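You operate a simulated robot arm through the tools that you are given. There is no shell and no other tool. Be economical: measure what you need, move in short steps, check, and stop when the job is done.

You are at the controls of a simulated two-armed robot. One attempt, no reset.

## Task
Bleed the cart hose, wind it in and drop the pawl.
Fine: shut the reel tap; let the air out at the hose bleed, fingers out of its jet, and shut it again; wind only once the hose is vented, up to the crank's stop; leave the cart tap shut. Where these are worked on the way, their far stop is far enough and under half their travel is too little: hose bleed.

Only the result counts: the job must be done as asked and must still hold three seconds after the hand-in. Knocking over, shifting, dropping, spilling or breaking anything else fails it.

## Robot
Two 7-joint arms with fingered hands on one trunk, on a base that drives. Base frame: it is fixed to the floor where the robot stands at the start and does not move with it; the origin is under the middle of the robot, x ahead of it, y to its left, z up. Readings come in cm, degrees, newtons and seconds.
The left shoulder is at the start at [3, 13.6, 100.5], the right one opposite. Places, roughly: cart tap [70, -50, 80]; hose bleed [50, -30, 80]; hose reel [80, -20, 60]; reel crank [80, -50, 60]; reel pawl [90, -50, 80]; reel tap [50, 0, 90]. Payload 5 kg a hand.
The tool frame of a hand sits at the grasp point between the pads (the TCP): z along the fingers, y along the line on which they close. The tips reach 4.2 cm beyond it. The gripper opens to 20.8 cm. The gripper's body begins 11.9 cm behind the TCP. The gripper is a hand of 4 fingers: y runs from the thumb to the fingers, the wrist lies at [0, 0, -33.2] in the tool frame, and closing takes about 1.5 s.
Orientation is that of the tool frame in the base frame, as [roll, pitch, yaw] about the fixed x, y, z axes, in that order (R = Rz(yaw) Ry(pitch) Rx(roll)). With the fingers straight down and closing along the base's y, the tool's x points along the base's -x, its y along +y and its z along -z.

## Interface
- The arms move only by the tool step_arm. It takes "left_targets", "right_targets" or both (then of equal length, played together; a hand with none holds still); each is a list of rows, each a list of 6 numbers: the shift along the base's x, y, z in units of 150 mm (1.0 is 150 mm), then the turn, a rotation vector about the base's x, y, z in units of 90 degrees (1.0 is 90 degrees). In form: [[tx, ty, tz, rx, ry, rz], ...]. A call has 1 to 10 rows; each row is the pose to reach, as a shift and turn from the pose commanded when the call began. "left_jaw" and "right_jaw" are, for a hand that has rows, the closure, from 0 (fully open) to 1 (shut), set as the call begins (left out, the last holds). A call with a number of a shift or a turn outside -1 to 1 is refused whole. A row lasts 0.2 s, in which the tool goes at most 5 cm and 8.6 degrees; a call with a longer step from one row to the next is refused whole, and so is a gripper value outside its range. A pose out of reach is approached as far as the arm can. The call stops where the force on the tool passes 90 N (or 10 N more than at its start, if that is more) or the arm is blocked; 0.2 s more then pass. The fingers move at their own pace (about 7.2 cm/s each) and stop on an object; they squeeze with about 24 N. The grip force told is the motor's: it shows also when the fingers shut on nothing. Time passes only in rows, and 0.2 s behind the last, so rows that repeat a pose let the fingers close. It gives the time, the measured TCP pose, the force on the tool (base axes), the opening and the grip force at its end, in the units of the frame above (readings bear some noise), with the torque about the TCP (base axes, N m) and any sound that the robot's microphone picked up, and new pictures: "views" is both (left out), scene, wrist or none (wrist: the cameras of the hands that moved).
- Cameras (640 x 400 px; columns grow to the right, rows downward): "scene" is now at [3.55, -2.1, 171.98]; the picture's right is [-0.31, -0.95, -0.00], its down [-0.81, 0.27, -0.53] and it looks along [0.50, -0.16, -0.85] (base axes); focal length 259 px, centre (320, 200). "left" rides on the left gripper at [-10.1, 0, -14.5] in its tool frame; the picture's right is [0.00, -1.00, 0.00], its down [0.82, 0.00, -0.57] and it looks along [0.57, 0.00, 0.82] (tool axes); focal length 261 px, centre (320, 200). "right" rides on the right gripper at [10.1, 0, -14.5] in its tool frame; the picture's right is [0.00, 1.00, 0.00], its down [-0.82, 0.00, -0.57] and it looks along [-0.57, 0.00, 0.82] (tool axes); focal length 261 px, centre (320, 200). There is no depth. A picture from a camera that has moved, and an enlarged one, comes with that camera's place and axes in the base frame and with its lens.
- lift_body(by): slides the trunk up (or, below 0, down) by that many cm; the arms and the scene camera ride with it, the base frame stays. It gives what a move gives, with no picture.
- roll_base(legs): drives the robot by 1 to 6 legs, each [ahead, left, turn to the left] in cm, cm and degrees, along the robot's own axes; the way and the turn of a leg run together, so that a leg with both is an arc; at most 150 cm and 180 degrees a leg. The arms and the cameras ride along, it lands a little off, and it stops where it bumps. It gives what a move gives, and a new picture of the scene camera.
- move_fingers(finger1, finger2, finger3, thumb_bend, hand): sets how far each is bent, from 0 (flat) to 1 (curled in); at 0.3 the hand is open as for a grip, at 0.7 the pads meet at the TCP. One left out holds its place. A second passes; each finger stops where it meets its share of the squeeze, and holds until it gets a number again. A gripper value or a shape takes the hand back. It gives what a move gives, with no picture; readings hold the bend of each and the force on the fingers (four entries, about 0 where the hand has none), thumb and palm.
- set_grasp(shape, hand): the hand has 4 fingers and takes this shape, open, in about a second: jaw (thumb against the fingers, like two jaws); tri (thumb and two fingers); tip (a fingertip pinch); poke (one finger out to press); point (the index stretched); flat (the hand flat); cup (the hand cupped); fist (a fist). The gripper value then closes the fingers along that shape, each until it touches; the sizes above hold for jaw. It gives what a move gives, with no picture.
- head_to(pan, tilt): turns the head with the scene camera to pan (to the left, within 143 degrees either way) and tilt (down, from -29 to 69), counted from straight ahead of the robot. It gives what a move gives, and a new picture of the scene camera.
- enlarge(camera, box): a new picture of the part [left, top, right, bottom] of that camera's present view, enlarged. No time passes.
- sign_off(): hands the job in; it is judged then, once.

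Go step by step. Nothing tells you exact positions but the pictures and the camera data: compare them with the known pose of the tool, close in by small moves and look again before you grip or let go. The budget is 120 turns and 260 pictures, counting those below and the enlarged ones. Unless the task says otherwise, let go and move clear before handing in.

The tools are called after "Call:" as a command line: name --argument value ..., lists and objects as JSON in quotes. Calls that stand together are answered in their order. step_arm: Moves the arms, as the interface text tells. Its arguments: {"type":"object","properties":{"left_targets":{"type":"array","items":{"type":"array","items":{"type":"number"}}},"left_jaw":{"type":"number"},"right_targets":{"type":"array","items":{"type":"array","items":{"type":"number"}}},"right_jaw":{"type":"number"},"views":{"type":"string","enum":["both","scene","wrist","none"]}},"required":[]} The other tools are called the same way: lift_body (by) slides the trunk up or down; set_grasp (shape, hand) gives the hand a shape; move_fingers (finger1, finger2, finger3, thumb_bend, hand) moves the fingers one by one; roll_base (legs) drives the base; head_to (pan, tilt) turns the head that bears the scene camera; enlarge (camera, box) takes an enlarged picture of a part of a camera's view; sign_off () hands the job in.

At the start:

```text
clock: 0.0
left_tcp_pos: [54.21, -9.81, 102.7]
left_tcp_rot: [179.9, 0.0, -180.0]
left_ft_force: [0.1, 0.2, 0.4]
left_torque: [0.01, 0.02, 0.02]
left_finger_gap: 20.78
left_grip_force: 0.0
left_shape: jaw
left_bend: [0.3, 0.3, 0.3, 0.3]
left_finger forces: [0.0, 0.0, 0.0, 0.1, 0.0, 0.0]
right_tcp_pos: [37.85, -52.9, 104.16]
right_tcp_rot: [-180.0, 0.0, -180.0]
right_ft_force: [0.9, 0.6, -0.4]
right_torque: [0.01, -0.03, 0.02]
right_finger_gap: 20.79
right_grip_force: 0.1
right_shape: jaw
right_bend: [0.3, 0.3, 0.3, 0.3]
right_finger forces: [0.0, 0.1, 0.1, 0.1, 0.0, 0.1]
trunk travel left (down, up): [-2.5, 46.5]
robot x, y, heading: [0.21, 0.09, -0.2]
head pan, tilt: [-18.2, 58.2]
```

scene: 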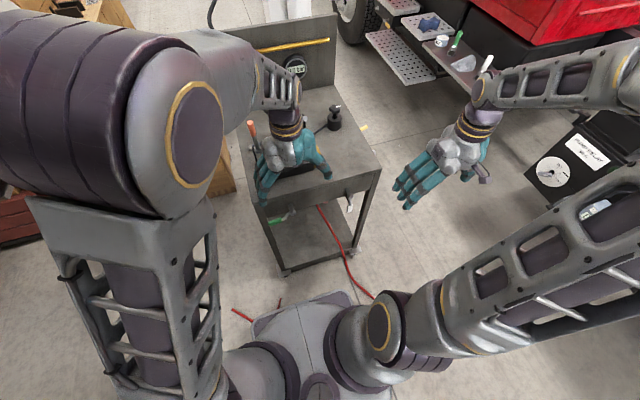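
right: 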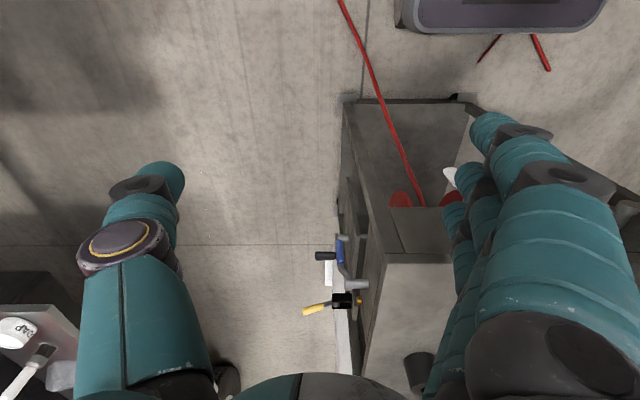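
left: 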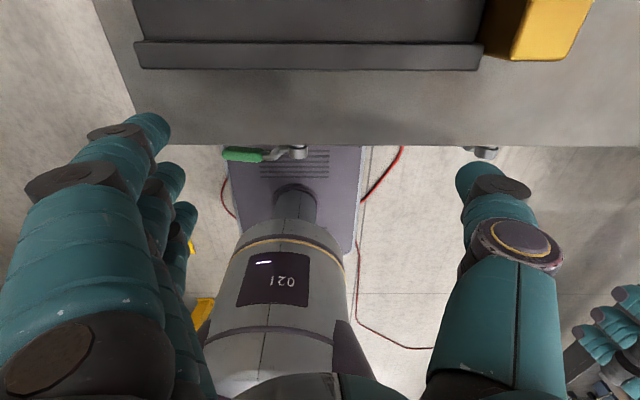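

I see a cart ahead with a reel below, taps on its front edge, and a crank and pawl on its right side. First I look closer at each of them.

Call:
enlarge --camera "scene" --box '[220, 30, 400, 280]'

Call:
enlarge --camera "right" --box '[280, 80, 480, 400]'

Call:
enlarge --camera "left" --box '[180, 60, 560, 300]'

```text
1.60 times, centred on (310, 155) of scene
camera zoom: at [3.55, -2.1, 171.98], right [-0.31, -0.95, 0.0], down [-0.81, 0.27, -0.53], along [0.5, -0.16, -0.85], focal length 414 px, centre (336, 272)
```

zoom: 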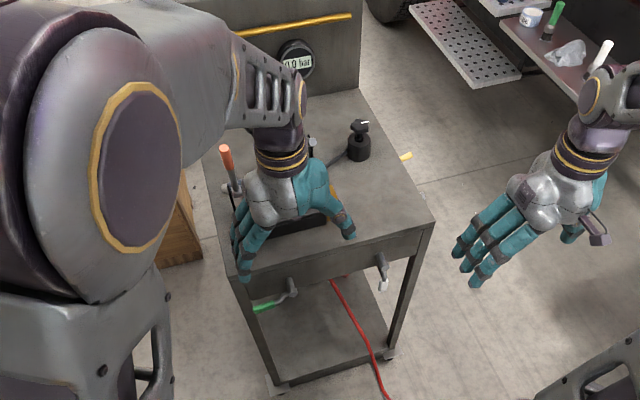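

```text
1.25 times, centred on (380, 240) of right
camera zoom: at [27.82, -52.92, 118.7], right [0.0, 1.0, 0.0], down [0.82, 0.0, 0.57], along [0.57, 0.0, -0.82], focal length 326 px, centre (245, 150)
```

zoom: 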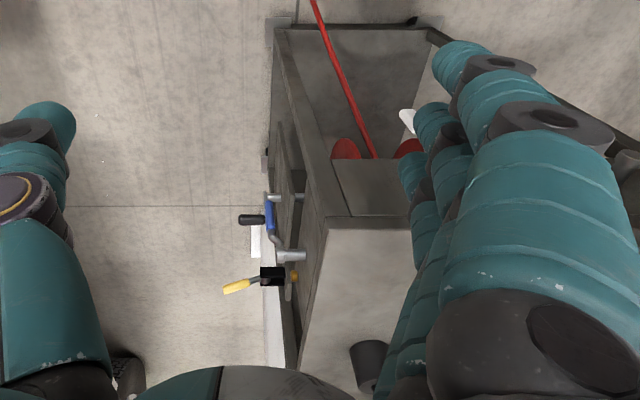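

```text
1.67 times, centred on (370, 180) of left
camera zoom: at [64.26, -9.65, 117.19], right [0.0, -1.0, 0.0], down [-0.82, 0.0, 0.57], along [-0.57, 0.0, -0.82], focal length 434 px, centre (237, 233)
```

zoom: 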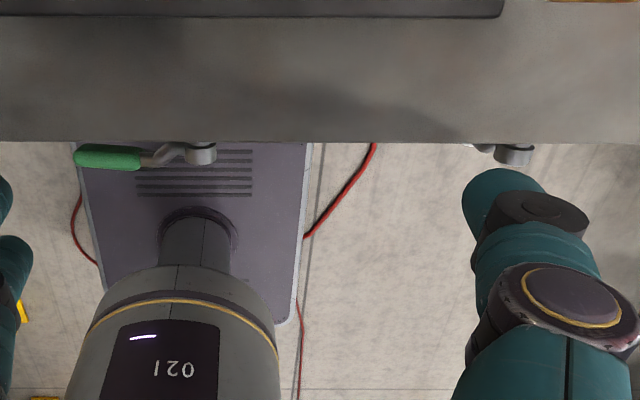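

The cart's top front-right corner works out at about [55, -43, 93], the green reel tap at about [51, -6, 87] and the white bleed at about [51, -29, 88]. I clear the left arm and swing the right camera round to view the cart's right side.

Call:
step_arm --left_targets '[[0, 0, 0.2, 0, 0, 0], [-0.1, 0.2, 0.4, 0, 0, 0], [-0.3, 0.45, 0.5, 0, 0, 0], [-0.5, 0.7, 0.6, 0, 0, 0], [-0.7, 0.95, 0.6, 0, 0, 0], [-0.8, 1, 0.6, 0, 0, 0], [-0.8, 1, 0.6, 0, 0, 0], [-0.8, 1, 0.6, 0, 0, 0], [-0.8, 1, 0.6, 0, 0, 0], [-0.8, 1, 0.6, 0, 0, 0]]' --right_targets '[[0, -0.2, 0.1, 0, 0, 0.095], [0.1, -0.4, 0.1, 0, 0, 0.19], [0.3, -0.6, 0.1, 0, 0, 0.285], [0.5, -0.8, 0.1, 0, 0, 0.38], [0.7, -0.9, 0.1, 0, 0, 0.475], [0.9, -1, 0.1, 0, 0, 0.57], [1, -1, 0.1, 0, 0, 0.66], [1, -1, 0.1, 0, 0, 0.75], [1, -1, 0.1, 0, 0, 0.84], [1, -1, 0.1, 0, 0, 0.93]]'

```text
refused: row 3 steps farther than a row can; nothing moved
```

Row 3 was slightly too long, so I shorten the steps.

Call:
step_arm --left_targets '[[0, 0, 0.2, 0, 0, 0], [-0.1, 0.2, 0.4, 0, 0, 0], [-0.25, 0.4, 0.5, 0, 0, 0], [-0.4, 0.6, 0.6, 0, 0, 0], [-0.6, 0.8, 0.6, 0, 0, 0], [-0.8, 1, 0.6, 0, 0, 0], [-0.8, 1, 0.6, 0, 0, 0], [-0.8, 1, 0.6, 0, 0, 0], [-0.8, 1, 0.6, 0, 0, 0], [-0.8, 1, 0.6, 0, 0, 0]]' --right_targets '[[0, -0.2, 0.1, 0, 0, 0.095], [0.1, -0.4, 0.1, 0, 0, 0.19], [0.3, -0.6, 0.1, 0, 0, 0.285], [0.5, -0.8, 0.1, 0, 0, 0.38], [0.7, -0.9, 0.1, 0, 0, 0.475], [0.9, -1, 0.1, 0, 0, 0.57], [1, -1, 0.1, 0, 0, 0.66], [1, -1, 0.1, 0, 0, 0.75], [1, -1, 0.1, 0, 0, 0.84], [1, -1, 0.1, 0, 0, 0.93]]'

```text
clock: 2.4
left_tcp_pos: [42.32, 5.72, 111.59]
left_tcp_rot: [-179.8, 0.0, -179.7]
left_ft_force: [1.5, 1.3, -0.7]
left_torque: [-0.22, 0.16, 0.01]
left_finger_gap: 20.8
left_grip_force: 0.1
left_shape: jaw
left_bend: [0.3, 0.3, 0.3, 0.3]
left_finger forces: [0.0, 0.0, 0.0, 0.0, 0.0, 0.0]
right_tcp_pos: [46.19, -71.26, 96.44]
right_tcp_rot: [167.9, -2.6, -100.0]
right_ft_force: [1.3, 2.1, -0.3]
right_torque: [-0.19, 0.24, 0.03]
right_finger_gap: 20.78
right_grip_force: 0.1
right_shape: jaw
right_bend: [0.3, 0.3, 0.3, 0.3]
right_finger forces: [0.0, 0.0, 0.1, 0.0, 0.0, 0.1]
trunk travel left (down, up): [-2.5, 46.5]
robot x, y, heading: [0.06, 0.15, 0.1]
head pan, tilt: [-18.2, 58.2]
stopped in row 10 (right hand): the arm was blocked; the commanded pose is now the measured one
camera scene: at [3.74, -1.83, 171.98], right [-0.31, -0.95, 0.0], down [-0.81, 0.26, -0.53], along [0.5, -0.16, -0.85], focal length 259 px, centre (320, 200)
camera right: at [47.44, -81.04, 111.01], right [-0.96, 0.18, 0.21], down [0.27, 0.81, 0.52], along [-0.07, 0.56, -0.83], focal length 261 px, centre (320, 200)
camera left: at [52.3, 5.91, 126.09], right [0.01, -1.0, 0.0], down [-0.82, -0.01, 0.57], along [-0.57, -0.01, -0.82], focal length 261 px, centre (320, 200)
```

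scene: 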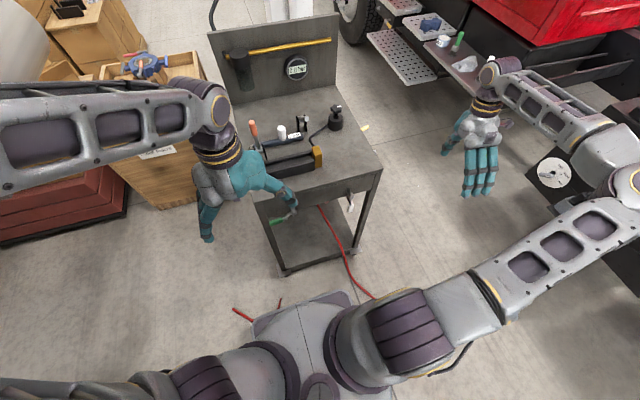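
right: 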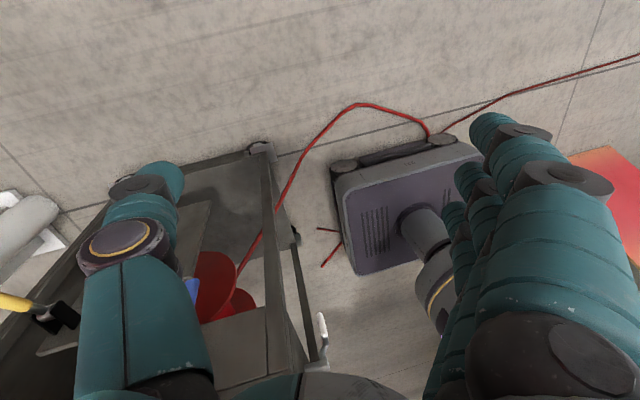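
left: 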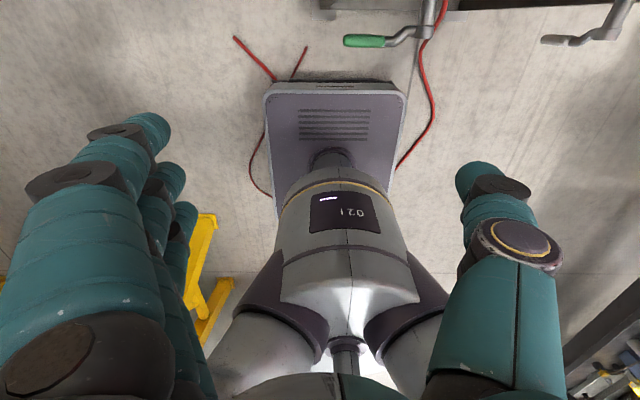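

The arm was blocked short of the pose, but the scene view is now clear. I zoom in on the cart top, the gauge and the front panel.

Call:
enlarge --camera "scene" --box '[230, 40, 350, 115]'

Call:
enlarge --camera "scene" --box '[240, 110, 400, 210]'

Call:
enlarge --camera "scene" --box '[250, 170, 370, 245]'

Call:
enlarge --camera "right" --box '[0, 130, 350, 400]'

```text
5.33 times, centred on (290, 78) of scene
camera zoom: at [3.74, -1.83, 171.98], right [-0.31, -0.95, 0.0], down [-0.81, 0.26, -0.53], along [0.5, -0.16, -0.85], focal length 1381 px, centre (480, 853)
```

zoom: 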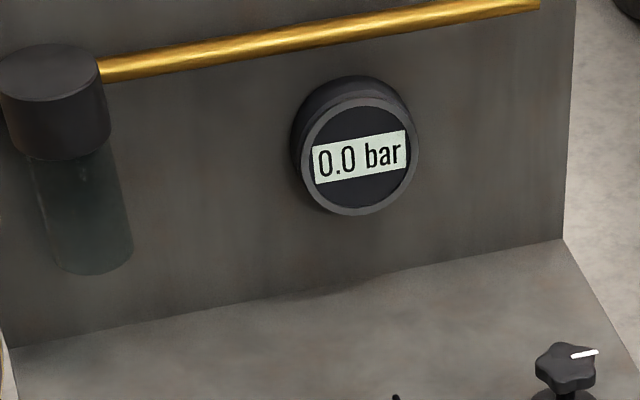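

```text
4.00 times, centred on (320, 160) of scene
camera zoom: at [3.74, -1.83, 171.98], right [-0.31, -0.95, 0.0], down [-0.81, 0.26, -0.53], along [0.5, -0.16, -0.85], focal length 1035 px, centre (320, 360)
```

zoom: 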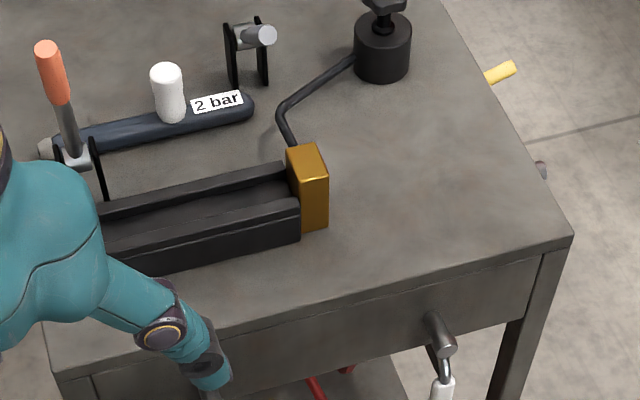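

```text
5.33 times, centred on (310, 208) of scene
camera zoom: at [3.74, -1.83, 171.98], right [-0.31, -0.95, 0.0], down [-0.81, 0.26, -0.53], along [0.5, -0.16, -0.85], focal length 1381 px, centre (373, 160)
```

zoom: 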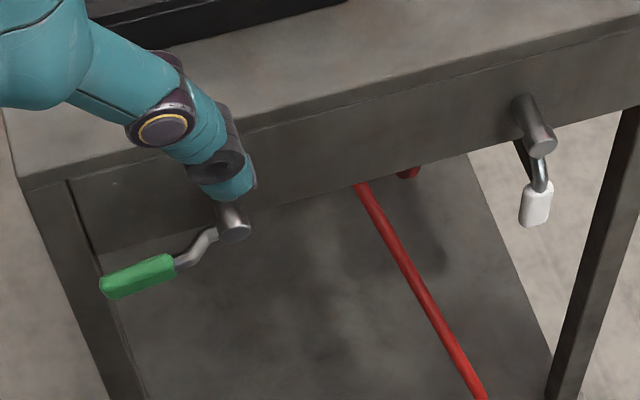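

```text
1.48 times, centred on (175, 265) of right
camera zoom: at [47.44, -81.04, 111.01], right [-0.96, 0.18, 0.21], down [0.27, 0.81, 0.52], along [-0.07, 0.56, -0.83], focal length 386 px, centre (535, 104)
```

zoom: 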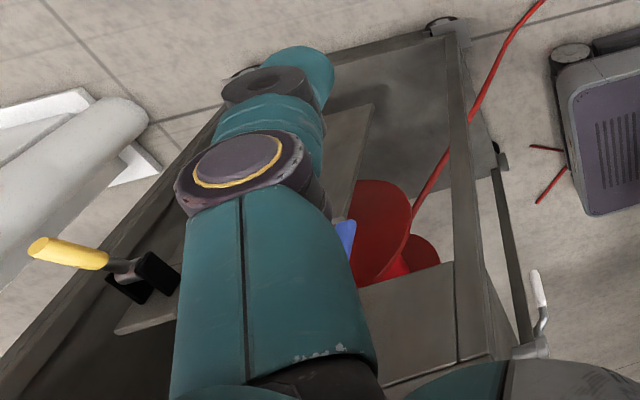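

The gauge reads 0.0 bar, the front panel carries the green and white levers, and the yellow lever at the back of the side is the pawl. I zoom in harder on each of the front levers.

Call:
enlarge --camera "scene" --box '[330, 180, 370, 220]'

Call:
enlarge --camera "left" --box '[330, 0, 460, 80]'

Call:
enlarge --camera "left" --box '[520, 0, 640, 75]'

```text
10.00 times, centred on (350, 200) of scene
camera zoom: at [3.74, -1.83, 171.98], right [-0.31, -0.95, 0.0], down [-0.81, 0.26, -0.53], along [0.5, -0.16, -0.85], focal length 2589 px, centre (20, 200)
```

zoom: 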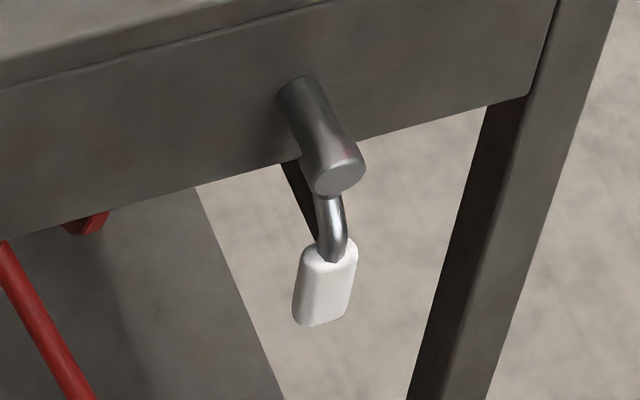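

```text
4.92 times, centred on (395, 40) of left
camera zoom: at [52.3, 5.91, 126.09], right [0.01, -1.0, 0.0], down [-0.82, -0.01, 0.57], along [-0.57, -0.01, -0.82], focal length 1283 px, centre (-49, 988)
```

zoom: 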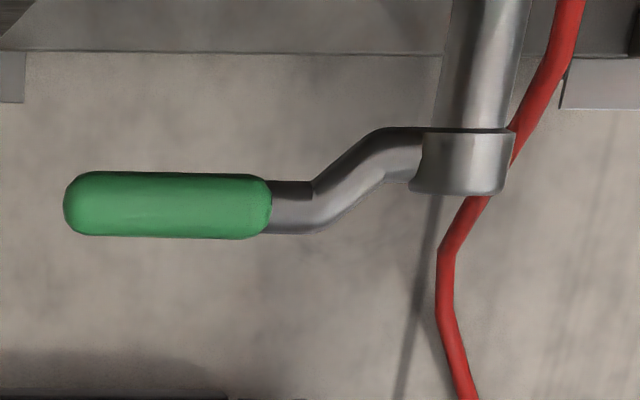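

```text
5.33 times, centred on (580, 38) of left
camera zoom: at [52.3, 5.91, 126.09], right [0.01, -1.0, 0.0], down [-0.82, -0.01, 0.57], along [-0.57, -0.01, -0.82], focal length 1390 px, centre (-1067, 1067)
```

zoom: 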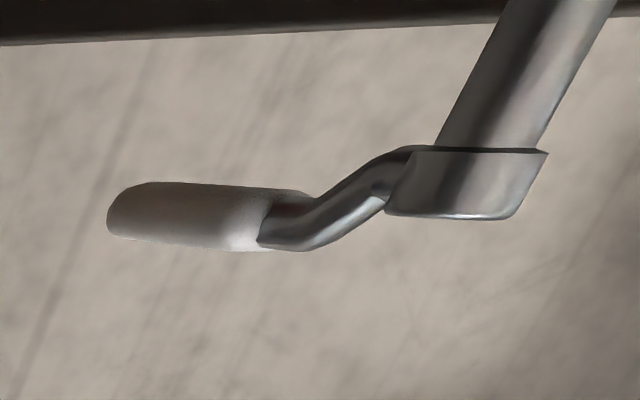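

The lever geometry is clear: the reel tap hub is at [51, -7, 87.4] with its grip pointing +y, and the bleed hub is at [51, -30.3, 86.8] with its grip hanging straight down. I check the bleed from the right camera to find its jet outlet.

Call:
enlarge --camera "right" --box '[280, 300, 360, 380]'

Call:
step_arm --right_targets '[[-0.1, 0, 0, 0, 0, -0.09], [-0.3, 0, 0, 0, 0, -0.18], [-0.5, 0, 0, 0, 0, -0.27], [-0.7, 0.1, 0, 0, 0, -0.36], [-0.9, 0.2, 0, 0, 0, -0.45], [-1, 0.2, 0, 0, 0, -0.45]]' --views "wrist"

```text
5.00 times, centred on (320, 340) of right
camera zoom: at [47.44, -81.04, 111.01], right [-0.96, 0.18, 0.21], down [0.27, 0.81, 0.52], along [-0.07, 0.56, -0.83], focal length 1303 px, centre (320, -500)
```

zoom: 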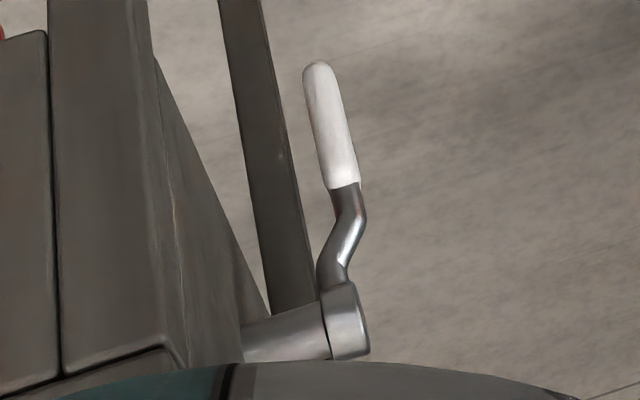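

```text
clock: 3.8
left_tcp_pos: [42.18, 5.41, 111.75]
left_tcp_rot: [-180.0, 0.0, -179.9]
left_ft_force: [1.0, -0.6, 0.2]
left_torque: [0.05, 0.0, -0.02]
left_finger_gap: 20.78
left_grip_force: 0.1
left_shape: jaw
left_bend: [0.3, 0.3, 0.3, 0.3]
left_finger forces: [0.0, 0.0, 0.1, 0.0, 0.0, 0.0]
right_tcp_pos: [31.07, -68.32, 96.39]
right_tcp_rot: [167.9, -2.5, -140.5]
right_ft_force: [0.5, -0.4, -0.6]
right_torque: [0.02, 0.01, 0.03]
right_finger_gap: 20.78
right_grip_force: 0.0
right_shape: jaw
right_bend: [0.3, 0.3, 0.3, 0.3]
right_finger forces: [0.1, 0.1, 0.0, 0.1, 0.1, 0.0]
trunk travel left (down, up): [-2.5, 46.5]
robot x, y, heading: [0.0, -0.1, -0.2]
head pan, tilt: [-18.2, 58.2]
camera right: at [25.61, -76.66, 110.99], right [-0.61, 0.76, 0.21], down [0.73, 0.44, 0.52], along [0.31, 0.47, -0.83], focal length 261 px, centre (320, 200)
```

right: 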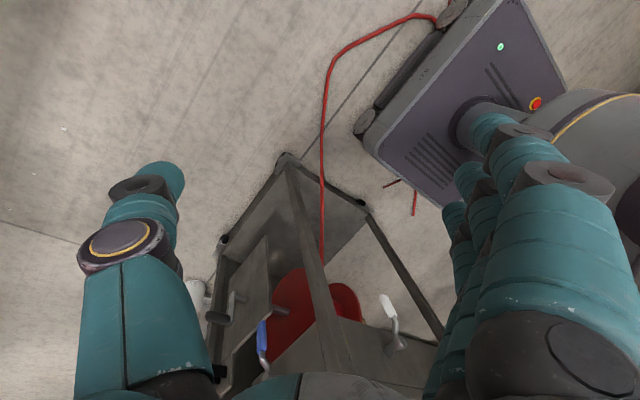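

Call:
enlarge --camera "right" --box '[360, 280, 440, 370]'

Call:
enlarge --camera "right" --box '[190, 260, 340, 385]'

```text
4.44 times, centred on (400, 325) of right
camera zoom: at [25.61, -76.66, 110.99], right [-0.61, 0.76, 0.21], down [0.73, 0.44, 0.52], along [0.31, 0.47, -0.83], focal length 1158 px, centre (-36, -356)
```

zoom: 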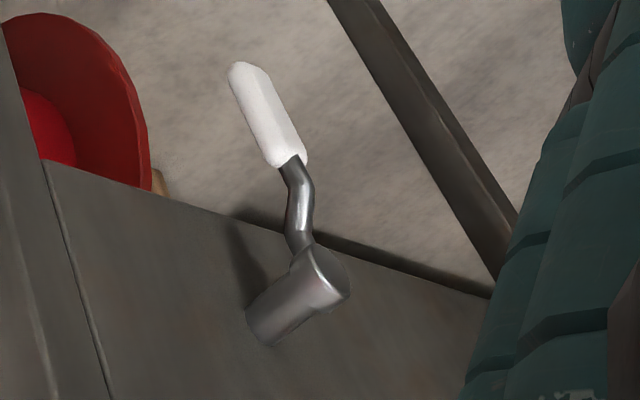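

```text
3.20 times, centred on (265, 322) of right
camera zoom: at [25.61, -76.66, 110.99], right [-0.61, 0.76, 0.21], down [0.73, 0.44, 0.52], along [0.31, 0.47, -0.83], focal length 834 px, centre (496, -192)
```

zoom: 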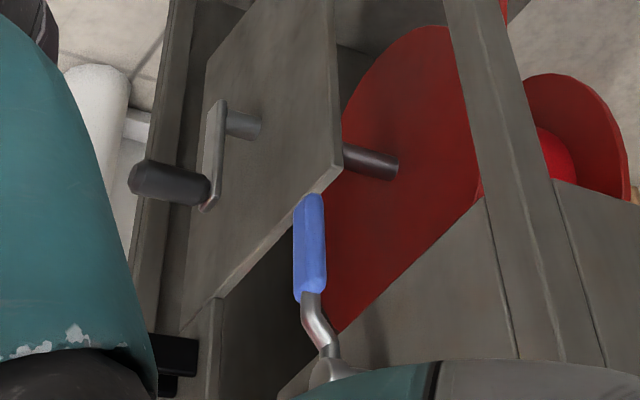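

The blue cart tap hangs straight down, matching the shut white bleed, so the horizontal green reel tap is open and closes downward. I zoom tightly on the bleed hub to look for a nozzle.

Call:
enlarge --camera "right" --box '[384, 325, 416, 360]'

Call:
enlarge --camera "scene" --box '[340, 184, 362, 206]'

Call:
enlarge --camera "right" --box '[420, 330, 480, 390]'

```text
11.43 times, centred on (400, 342) of right
camera zoom: at [25.61, -76.66, 110.99], right [-0.61, 0.76, 0.21], down [0.73, 0.44, 0.52], along [0.31, 0.47, -0.83], focal length 2979 px, centre (-594, -1429)
```

zoom: 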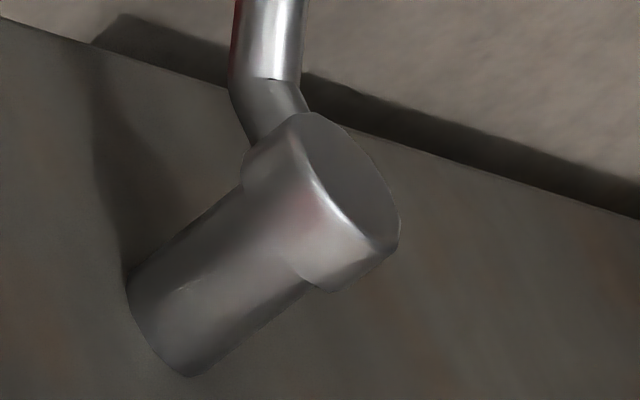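

```text
16.00 times, centred on (351, 195) of scene
camera zoom: at [3.55, -2.07, 171.97], right [-0.31, -0.95, 0.0], down [-0.81, 0.26, -0.53], along [0.5, -0.16, -0.85], focal length 4142 px, centre (-176, 280)
```

zoom: 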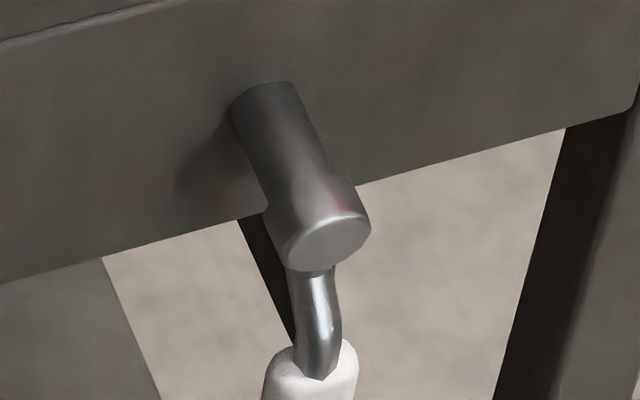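

```text
6.67 times, centred on (450, 360) of right
camera zoom: at [25.61, -76.66, 110.99], right [-0.61, 0.76, 0.21], down [0.73, 0.44, 0.52], along [0.31, 0.47, -0.83], focal length 1738 px, centre (-547, -867)
```

zoom: 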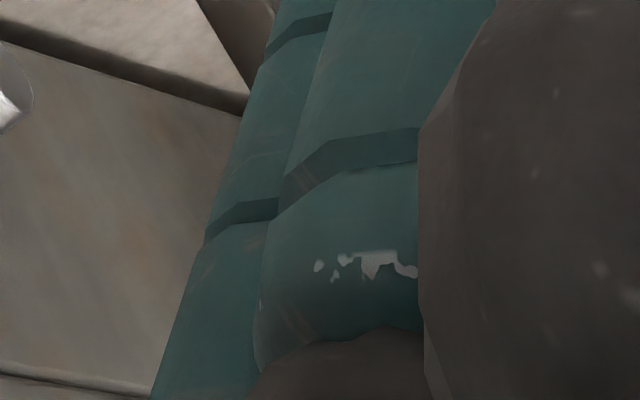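

No nozzle is visible, so I'll keep the hand away from the area in front of and below the bleed hub by coming in from the front-left with one finger of the left hand. First I back up a little, put the left hand in the pointing shape and turn it forward.

Call:
roll_base --legs '[[-18, 0, 0]]'

Call:
set_grasp --hand "left" --shape "point"

Call:
step_arm --left_targets '[[0, 0, 0, 0, -0.095, 0], [0, 0, 0, 0, -0.19, 0], [0, 0, 0, 0, -0.285, 0], [0, 0, 0, 0, -0.38, 0], [0, 0, 0, 0, -0.475, 0], [0, 0, 0, 0, -0.57, 0], [0, 0, 0, 0, -0.665, 0], [0, 0, 0, 0, -0.76, 0], [0, 0, 0, 0, -0.855, 0], [0, 0, 0, 0, -0.95, 0]]'

```text
clock: 5.3
left_tcp_pos: [23.85, 5.43, 111.78]
left_tcp_rot: [-180.0, 0.1, -179.8]
left_ft_force: [-0.9, -0.2, 0.0]
left_torque: [-0.01, -0.19, 0.01]
left_finger_gap: 20.78
left_grip_force: 0.0
left_shape: jaw
left_bend: [0.3, 0.3, 0.3, 0.3]
left_finger forces: [0.1, 0.0, 0.1, 0.0, 0.0, 0.1]
right_tcp_pos: [12.81, -68.56, 96.33]
right_tcp_rot: [168.2, -2.4, -140.5]
right_ft_force: [-1.3, 0.6, -0.1]
right_torque: [-0.01, -0.18, 0.0]
right_finger_gap: 20.79
right_grip_force: 0.2
right_shape: jaw
right_bend: [0.3, 0.3, 0.3, 0.3]
right_finger forces: [0.0, 0.0, 0.0, 0.0, 0.1, 0.0]
trunk travel left (down, up): [-2.5, 46.5]
robot x, y, heading: [-17.97, 0.03, 0.2]
head pan, tilt: [-18.2, 58.2]
camera scene: at [-14.81, -2.11, 171.98], right [-0.31, -0.95, 0.0], down [-0.81, 0.26, -0.53], along [0.5, -0.16, -0.85], focal length 259 px, centre (320, 200)
```

scene: 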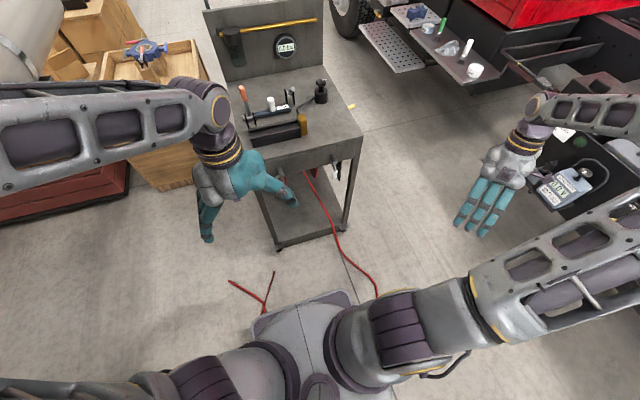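

```text
clock: 6.2
left_tcp_pos: [24.08, 5.35, 111.73]
left_tcp_rot: [180.0, 0.0, -179.9]
left_ft_force: [-0.9, 0.0, -0.5]
left_torque: [0.03, -0.01, -0.01]
left_finger_gap: 20.15
left_grip_force: 0.1
left_shape: point
left_bend: [0.7, 1.0, 0.99, 0.53]
left_finger forces: [0.0, 0.1, 0.1, 0.0, 0.0, 0.0]
right_tcp_pos: [12.92, -68.45, 96.39]
right_tcp_rot: [168.0, -2.5, -140.6]
right_ft_force: [-0.1, -0.8, 0.4]
right_torque: [-0.01, -0.01, 0.01]
right_finger_gap: 20.79
right_grip_force: 0.2
right_shape: jaw
right_bend: [0.3, 0.3, 0.3, 0.3]
right_finger forces: [0.0, 0.1, 0.0, 0.0, 0.1, 0.0]
trunk travel left (down, up): [-2.5, 46.5]
robot x, y, heading: [-18.3, -0.59, 0.3]
head pan, tilt: [-18.2, 58.2]
```

```text
clock: 8.1
left_tcp_pos: [14.17, -17.24, 140.62]
left_tcp_rot: [-104.4, 52.0, -138.4]
left_ft_force: [-0.8, 0.5, -0.3]
left_torque: [0.06, -0.01, -0.01]
left_finger_gap: 0.01
left_grip_force: 0.1
left_shape: point
left_bend: [0.7, 1.0, 0.99, 0.53]
left_finger forces: [0.0, 0.0, 0.0, 0.0, 0.1, 0.0]
left hand out of reach, approached as far as the arm can: row 4, 5, 6, 7, 8, 9
right_tcp_pos: [12.71, -68.29, 96.44]
right_tcp_rot: [167.9, -2.5, -140.5]
right_ft_force: [0.8, 0.2, 0.4]
right_torque: [0.03, -0.04, -0.01]
right_finger_gap: 20.8
right_grip_force: 0.0
right_shape: jaw
right_bend: [0.3, 0.3, 0.3, 0.3]
right_finger forces: [0.0, 0.0, 0.0, 0.0, 0.0, 0.0]
trunk travel left (down, up): [-2.5, 46.5]
robot x, y, heading: [-18.14, -0.18, 0.3]
head pan, tilt: [-18.2, 58.2]
stopped in row 9 (left hand): the arm was blocked; the commanded pose is now the measured one
camera scene: at [-14.76, -2.03, 171.95], right [-0.31, -0.95, 0.0], down [-0.81, 0.26, -0.53], along [0.5, -0.16, -0.85], focal length 259 px, centre (320, 200)
camera left: at [7.27, -4.49, 150.77], right [-0.4, -0.69, 0.6], down [-0.83, 0.0, -0.56], along [0.39, -0.72, -0.58], focal length 261 px, centre (320, 200)
```

scene: 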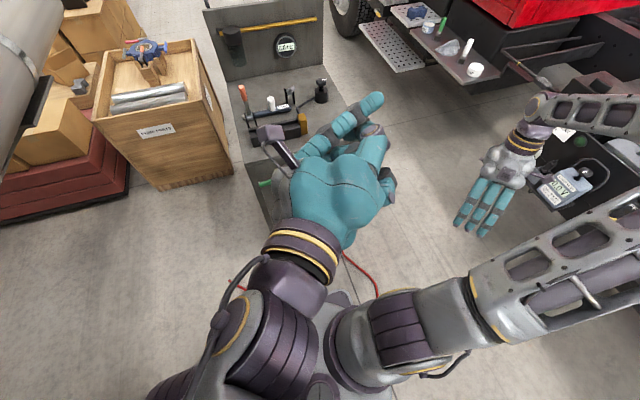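
left: 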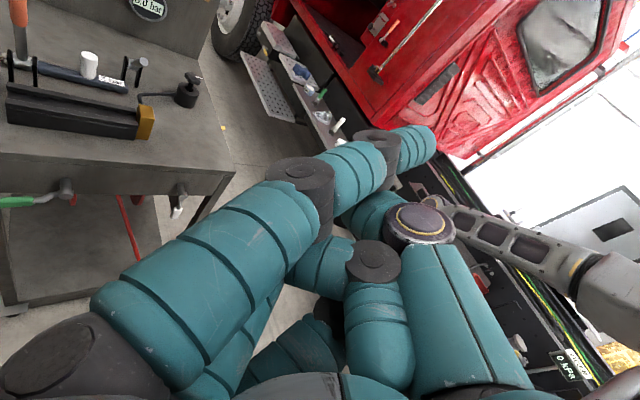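

The wrist was folded too near the body. I move the left hand outward while turning it to point forward-right, level.

Call:
step_arm --left_targets '[[0.2, 0.16, -0.1, 0.05, -0.068, -0.024], [0.4, 0.33, -0.2, 0.1, -0.137, -0.048], [0.6, 0.5, -0.3, 0.15, -0.206, -0.072], [0.8, 0.67, -0.4, 0.2, -0.274, -0.096], [1, 0.83, -0.5, 0.25, -0.343, -0.12], [1, 0.95, -0.7, 0.25, -0.343, -0.12], [1, 1, -0.95, 0.25, -0.343, -0.12]]'

```text
clock: 9.7
left_tcp_pos: [40.03, -0.11, 131.18]
left_tcp_rot: [-126.9, 89.7, -172.3]
left_ft_force: [3.3, 2.1, -1.0]
left_torque: [-0.07, -0.09, -0.6]
left_finger_gap: 20.19
left_grip_force: 0.1
left_shape: point
left_bend: [0.7, 1.0, 0.99, 0.53]
left_finger forces: [0.0, 0.0, 0.0, 0.1, 0.1, 0.1]
left hand out of reach, approached as far as the arm can: row 1, 2, 3, 4, 5, 6, 7
right_tcp_pos: [13.35, -67.87, 96.59]
right_tcp_rot: [168.0, -2.7, -140.3]
right_ft_force: [5.8, 3.3, 1.8]
right_torque: [-0.53, 0.68, 0.18]
right_finger_gap: 20.8
right_grip_force: 0.0
right_shape: jaw
right_bend: [0.3, 0.3, 0.3, 0.3]
right_finger forces: [0.1, 0.1, 0.0, 0.0, 0.1, 0.0]
trunk travel left (down, up): [-2.5, 46.5]
robot x, y, heading: [-18.31, 0.03, -0.1]
head pan, tilt: [-18.2, 58.2]
camera scene: at [-14.12, -1.35, 171.95], right [-0.31, -0.95, 0.0], down [-0.81, 0.26, -0.52], along [0.5, -0.16, -0.85], focal length 259 px, centre (320, 200)
camera left: at [29.88, 10.36, 141.26], right [-0.71, -0.7, 0.01], down [-0.41, 0.4, -0.82], along [0.57, -0.59, -0.57], focal length 261 px, centre (320, 200)
```

scene: 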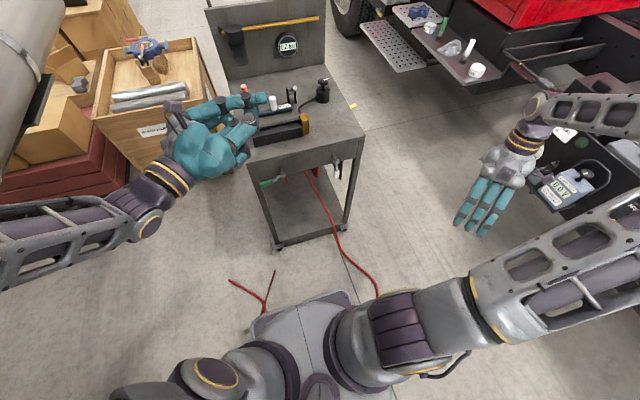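
left: 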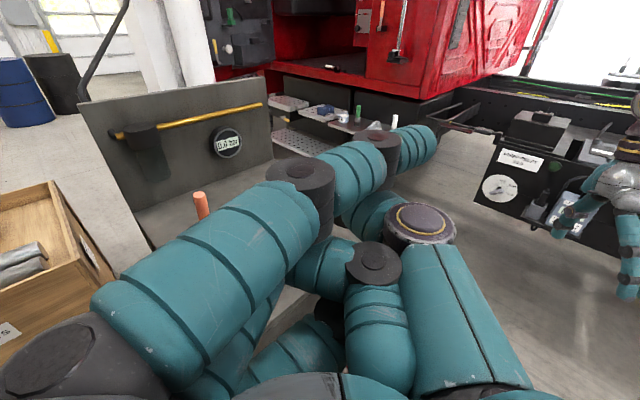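

The hand now points the right way, but the index curls across towards the thumb. I straighten it and look.

Call:
move_fingers --hand "left" --finger1 0.4 --thumb_bend 0.9

Call:
enlarge --camera "left" --box '[0, 0, 640, 400]'

Call:
enlarge --camera "scene" --box '[130, 60, 370, 210]'

```text
clock: 10.7
left_tcp_pos: [39.39, -0.66, 131.39]
left_tcp_rot: [168.8, 89.7, 123.2]
left_ft_force: [-0.6, 0.3, -0.5]
left_torque: [0.02, -0.02, 0.04]
left_finger_gap: 8.09
left_grip_force: 0.0
left_shape: fingers
left_bend: [0.4, 1.0, 0.99, 0.9]
left_finger forces: [0.0, 0.0, 0.0, 0.0, 0.0, 0.1]
right_tcp_pos: [12.69, -68.31, 96.4]
right_tcp_rot: [168.1, -2.5, -140.4]
right_ft_force: [-0.5, 0.2, 0.6]
right_torque: [0.0, -0.03, 0.01]
right_finger_gap: 20.79
right_grip_force: 0.1
right_shape: jaw
right_bend: [0.3, 0.3, 0.3, 0.3]
right_finger forces: [0.1, 0.0, 0.0, 0.1, 0.0, 0.1]
trunk travel left (down, up): [-2.5, 46.5]
robot x, y, heading: [-18.66, -0.04, 0.2]
head pan, tilt: [-18.2, 58.2]
```

```text
1.00 times, centred on (320, 200) of left (not enlarged: the box is as wide or as high as the picture)
camera zoom: at [29.27, 9.77, 141.55], right [-0.71, -0.7, 0.0], down [-0.41, 0.41, -0.82], along [0.57, -0.59, -0.57], focal length 261 px, centre (320, 200)
```

zoom: 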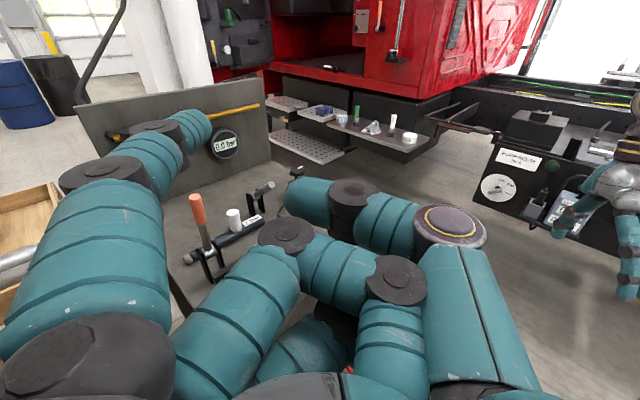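

```text
2.67 times, centred on (250, 135) of scene
camera zoom: at [-14.81, -1.92, 171.98], right [-0.31, -0.95, 0.0], down [-0.81, 0.26, -0.53], along [0.5, -0.16, -0.85], focal length 690 px, centre (507, 373)
```

zoom: 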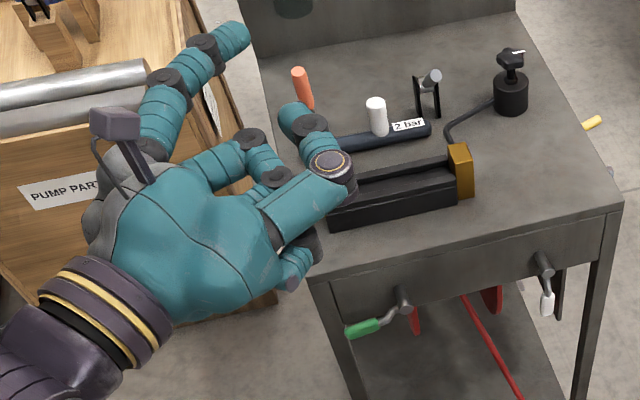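

The index tip now sits at about tool (-3.5, 8.8, 5) and clears the rest of the hand. I roll the hand so the index is on top and the thumb below, lowering it at the same time.

Call:
step_arm --left_targets '[[0, 0.09, -0.1, 0.067, -0.067, 0], [0, 0.18, -0.2, 0.134, -0.134, 0], [0, 0.27, -0.3, 0.2, -0.2, 0], [0, 0.36, -0.4, 0.267, -0.267, 0], [0, 0.45, -0.5, 0.334, -0.334, 0], [0.03, 0.54, -0.6, 0.4, -0.4, 0], [0.06, 0.63, -0.7, 0.467, -0.467, 0], [0.09, 0.72, -0.8, 0.534, -0.534, 0], [0.12, 0.81, -0.9, 0.6, -0.6, 0], [0.15, 0.9, -1, 0.667, -0.667, 0]]'

```text
clock: 12.7
left_tcp_pos: [39.83, 11.4, 119.27]
left_tcp_rot: [89.4, 18.1, 47.0]
left_ft_force: [0.0, 5.8, -5.3]
left_torque: [-0.6, -0.55, -0.78]
left_finger_gap: 8.04
left_grip_force: 0.0
left_shape: fingers
left_bend: [0.4, 1.0, 0.99, 0.9]
left_finger forces: [0.0, 0.0, 0.1, 0.0, 0.0, 0.0]
left hand out of reach, approached as far as the arm can: row 1, 2, 3, 4, 5, 6
right_tcp_pos: [13.26, -69.79, 93.96]
right_tcp_rot: [167.6, 0.0, -143.2]
right_ft_force: [7.5, -2.4, -6.8]
right_torque: [0.53, 0.96, -0.07]
right_finger_gap: 20.8
right_grip_force: 0.2
right_shape: jaw
right_bend: [0.3, 0.3, 0.3, 0.3]
right_finger forces: [0.0, 0.0, 0.1, 0.1, 0.0, 0.0]
trunk travel left (down, up): [-2.5, 46.5]
robot x, y, heading: [-18.48, -1.16, -0.1]
head pan, tilt: [-18.2, 58.2]
stopped in row 9 (left hand): the arm was blocked; the commanded pose is now the measured one
camera scene: at [-14.93, -23.8, 172.72], right [-0.32, -0.94, -0.12], down [-0.81, 0.33, -0.49], along [0.5, -0.06, -0.86], focal length 259 px, centre (320, 200)
camera left: at [22.67, 14.32, 122.34], right [-0.21, -0.24, -0.95], down [0.11, 0.96, -0.26], along [0.97, -0.16, -0.17], focal length 261 px, centre (320, 200)
```

scene: 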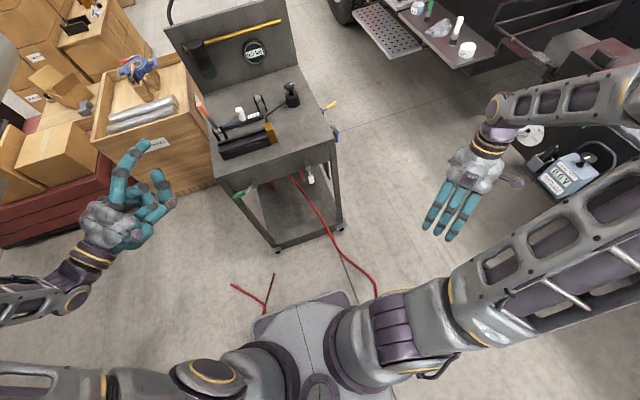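
left: 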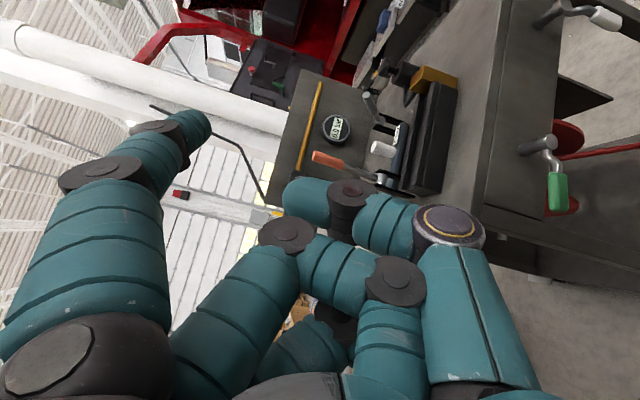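

The scene camera has swung and tilted, so the robot seems to be leaning, perhaps with the left arm pressing on something. I ease the left hand back a little and look again.

Call:
step_arm --left_targets '[[0, -0.1, 0.1, 0, 0, 0], [0, -0.2, 0.2, 0, 0, 0], [0, -0.2, 0.2, 0, 0, 0]]' --views "scene"

Call:
head_to --pan 50 --tilt 55

```text
clock: 13.0
left_tcp_pos: [39.55, 15.5, 115.43]
left_tcp_rot: [91.3, 26.9, 51.6]
left_ft_force: [0.0, -16.4, 0.1]
left_torque: [0.06, 0.0, 1.78]
left_finger_gap: 8.06
left_grip_force: 0.1
left_shape: fingers
left_bend: [0.4, 1.0, 0.99, 0.9]
left_finger forces: [0.0, 0.0, 0.1, 0.2, 0.0, 0.0]
right_tcp_pos: [16.67, -70.45, 91.67]
right_tcp_rot: [168.2, 5.1, -147.5]
right_ft_force: [16.9, -6.0, -5.3]
right_torque: [1.07, 2.28, 0.5]
right_finger_gap: 20.79
right_grip_force: 0.0
right_shape: jaw
right_bend: [0.3, 0.3, 0.3, 0.3]
right_finger forces: [0.1, 0.0, 0.0, 0.1, 0.0, 0.1]
trunk travel left (down, up): [-2.5, 46.5]
robot x, y, heading: [-16.28, -2.32, -2.2]
head pan, tilt: [-18.2, 58.2]
stopped in row 1 (left hand): the arm was blocked; the commanded pose is now the measured one
camera scene: at [-13.22, -36.19, 172.4], right [-0.35, -0.92, -0.17], down [-0.79, 0.39, -0.46], along [0.5, -0.03, -0.87], focal length 259 px, centre (320, 200)
```

scene: 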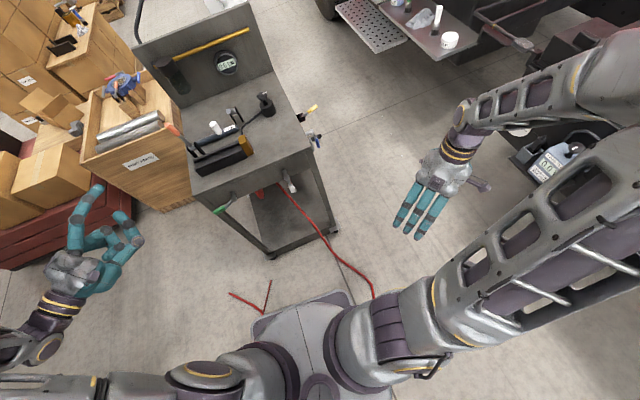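

```text
clock: 14.4
left_tcp_pos: [42.88, 15.58, 115.24]
left_tcp_rot: [90.5, 27.3, 48.8]
left_ft_force: [-0.9, 0.0, -0.4]
left_torque: [0.0, -0.02, 0.0]
left_finger_gap: 8.05
left_grip_force: 0.2
left_shape: fingers
left_bend: [0.4, 1.0, 0.99, 0.9]
left_finger forces: [0.0, 0.1, 0.0, 0.1, 0.0, 0.0]
right_tcp_pos: [15.98, -69.44, 93.14]
right_tcp_rot: [169.0, 4.7, -149.9]
right_ft_force: [-0.8, 1.1, 0.5]
right_torque: [0.0, -0.03, 0.0]
right_finger_gap: 20.8
right_grip_force: 0.0
right_shape: jaw
right_bend: [0.3, 0.3, 0.3, 0.3]
right_finger forces: [0.0, 0.1, 0.0, 0.0, 0.0, 0.0]
trunk travel left (down, up): [-2.5, 46.5]
robot x, y, heading: [-13.13, -2.11, -4.9]
head pan, tilt: [50.0, 55.0]
camera scene: at [-13.88, -24.77, 174.39], right [0.71, -0.7, -0.1], down [-0.57, -0.48, -0.67], along [0.42, 0.53, -0.73], focal length 259 px, centre (320, 200)
```

scene: 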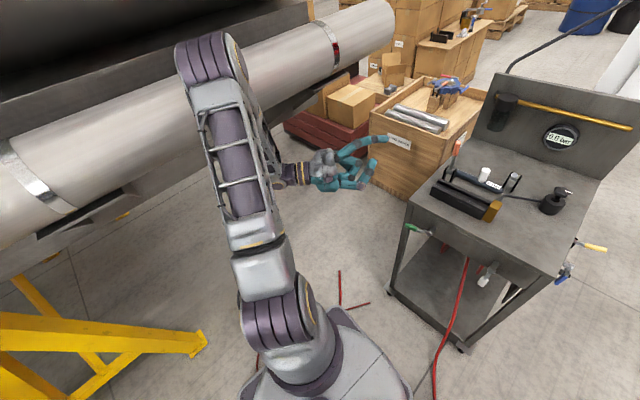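

The left elbow is pressing against the big pipe on the yellow stand and tilting the robot. I drive right, away from it.

Call:
roll_base --legs '[[0, -22, 0]]'

```text
clock: 15.0
left_tcp_pos: [38.11, 21.98, 108.68]
left_tcp_rot: [81.9, 46.8, 41.9]
left_ft_force: [7.3, 10.4, -4.0]
left_torque: [-0.24, -0.59, -2.18]
left_finger_gap: 7.97
left_grip_force: 0.1
left_shape: fingers
left_bend: [0.4, 1.0, 0.99, 0.9]
left_finger forces: [0.0, 0.1, 0.1, 0.0, 0.0, 0.0]
right_tcp_pos: [19.39, -61.38, 93.69]
right_tcp_rot: [175.4, 9.0, -153.1]
right_ft_force: [12.0, 2.1, 1.5]
right_torque: [-0.44, 1.44, 0.1]
right_finger_gap: 20.8
right_grip_force: 0.0
right_shape: jaw
right_bend: [0.3, 0.3, 0.3, 0.3]
right_finger forces: [0.1, 0.0, 0.1, 0.0, 0.0, 0.1]
trunk travel left (down, up): [-2.5, 46.5]
robot x, y, heading: [-7.44, -5.17, -9.7]
head pan, tilt: [50.0, 55.0]
stopped in leg 1: the robot was blocked; the commanded pose is now the measured one
camera scene: at [-11.08, -34.29, 174.15], right [0.65, -0.75, -0.13], down [-0.61, -0.4, -0.69], along [0.47, 0.52, -0.71], focal length 259 px, centre (320, 200)
```

scene: 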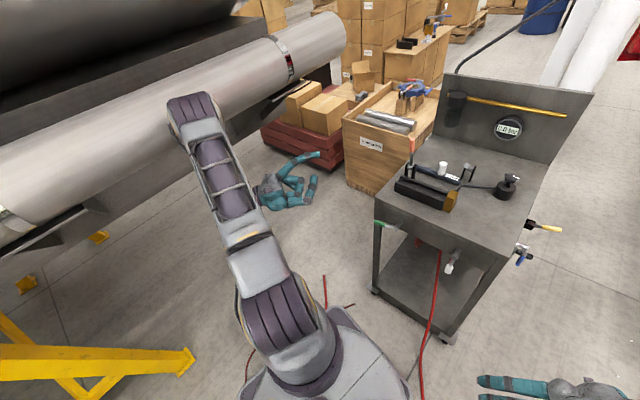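

The robot still leans against the pipe through the left elbow. I bring the left hand forward and inward to pull that elbow off it.

Call:
step_arm --left_targets '[[0.1, -0.15, 0.05, 0, 0, 0], [0.2, -0.35, 0.1, 0, 0, 0], [0.3, -0.55, 0.15, 0, 0, 0], [0.3, -0.75, 0.2, 0, 0, 0], [0.3, -0.95, 0.2, 0, 0, 0]]' --views "scene"

```text
clock: 15.4
left_tcp_pos: [37.48, 26.31, 107.24]
left_tcp_rot: [67.0, 52.7, 33.4]
left_ft_force: [1.5, -1.5, -3.1]
left_torque: [-0.25, -0.32, 0.05]
left_finger_gap: 7.97
left_grip_force: 0.1
left_shape: fingers
left_bend: [0.4, 1.0, 0.99, 0.9]
left_finger forces: [0.0, 0.1, 0.0, 0.0, 0.1, 0.0]
right_tcp_pos: [20.96, -54.56, 96.39]
right_tcp_rot: [179.0, 9.3, -153.9]
right_ft_force: [2.6, 1.5, -0.3]
right_torque: [-0.09, 0.34, 0.01]
right_finger_gap: 20.8
right_grip_force: 0.0
right_shape: jaw
right_bend: [0.3, 0.3, 0.3, 0.3]
right_finger forces: [0.1, 0.0, 0.1, 0.1, 0.0, 0.0]
trunk travel left (down, up): [-2.5, 46.5]
robot x, y, heading: [-6.58, -6.48, -11.2]
head pan, tilt: [50.0, 55.0]
stopped in row 1 (left hand): the arm was blocked; the commanded pose is now the measured one
camera scene: at [-10.92, -36.05, 174.32], right [0.63, -0.77, -0.13], down [-0.61, -0.38, -0.69], along [0.48, 0.52, -0.71], focal length 259 px, centre (320, 200)
```

scene: 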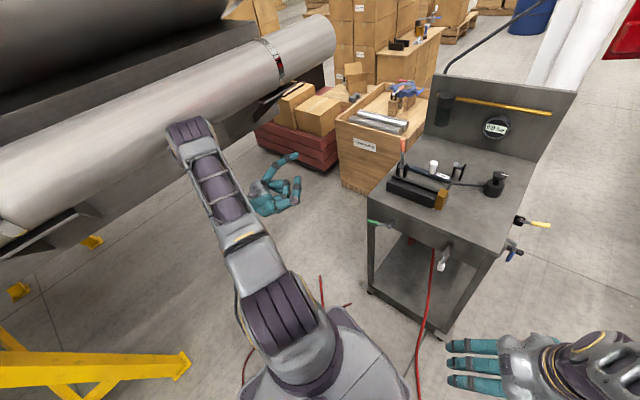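

It is still wedged, so I try another short drive to the right.

Call:
roll_base --legs '[[0, -15, 0]]'

```text
clock: 16.1
left_tcp_pos: [42.66, 54.68, 80.05]
left_tcp_rot: [17.9, 64.1, -8.3]
left_ft_force: [-22.6, -62.5, -8.0]
left_torque: [-3.97, 0.74, 8.45]
left_finger_gap: 7.81
left_grip_force: 0.1
left_shape: fingers
left_bend: [0.41, 1.0, 0.99, 0.9]
left_finger forces: [0.0, 0.1, 0.1, 0.1, 0.1, 0.1]
right_tcp_pos: [31.61, -18.86, 101.44]
right_tcp_rot: [-165.1, 1.5, -152.2]
right_ft_force: [12.2, -20.4, 11.9]
right_torque: [3.05, 1.44, 0.39]
right_finger_gap: 20.82
right_grip_force: 0.1
right_shape: jaw
right_bend: [0.3, 0.3, 0.3, 0.3]
right_finger forces: [0.1, 0.0, 0.0, 0.1, 0.0, 0.0]
trunk travel left (down, up): [-2.5, 46.5]
robot x, y, heading: [-4.64, -5.77, -10.4]
head pan, tilt: [50.0, 55.0]
stopped in leg 1: the robot was blocked; the commanded pose is now the measured one
camera scene: at [0.42, 18.87, 172.58], right [0.66, -0.75, 0.08], down [-0.63, -0.6, -0.5], along [0.42, 0.28, -0.86], focal length 259 px, centre (320, 200)
```

scene: 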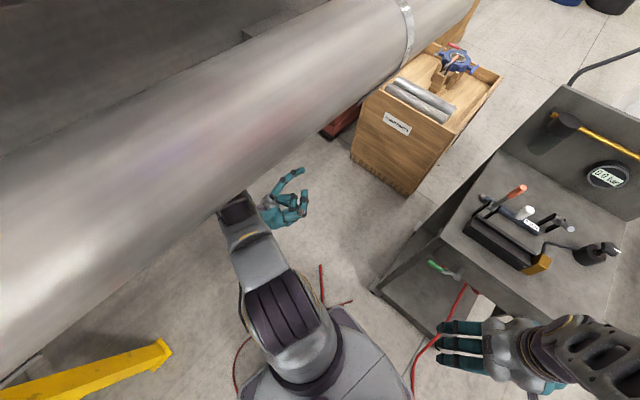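

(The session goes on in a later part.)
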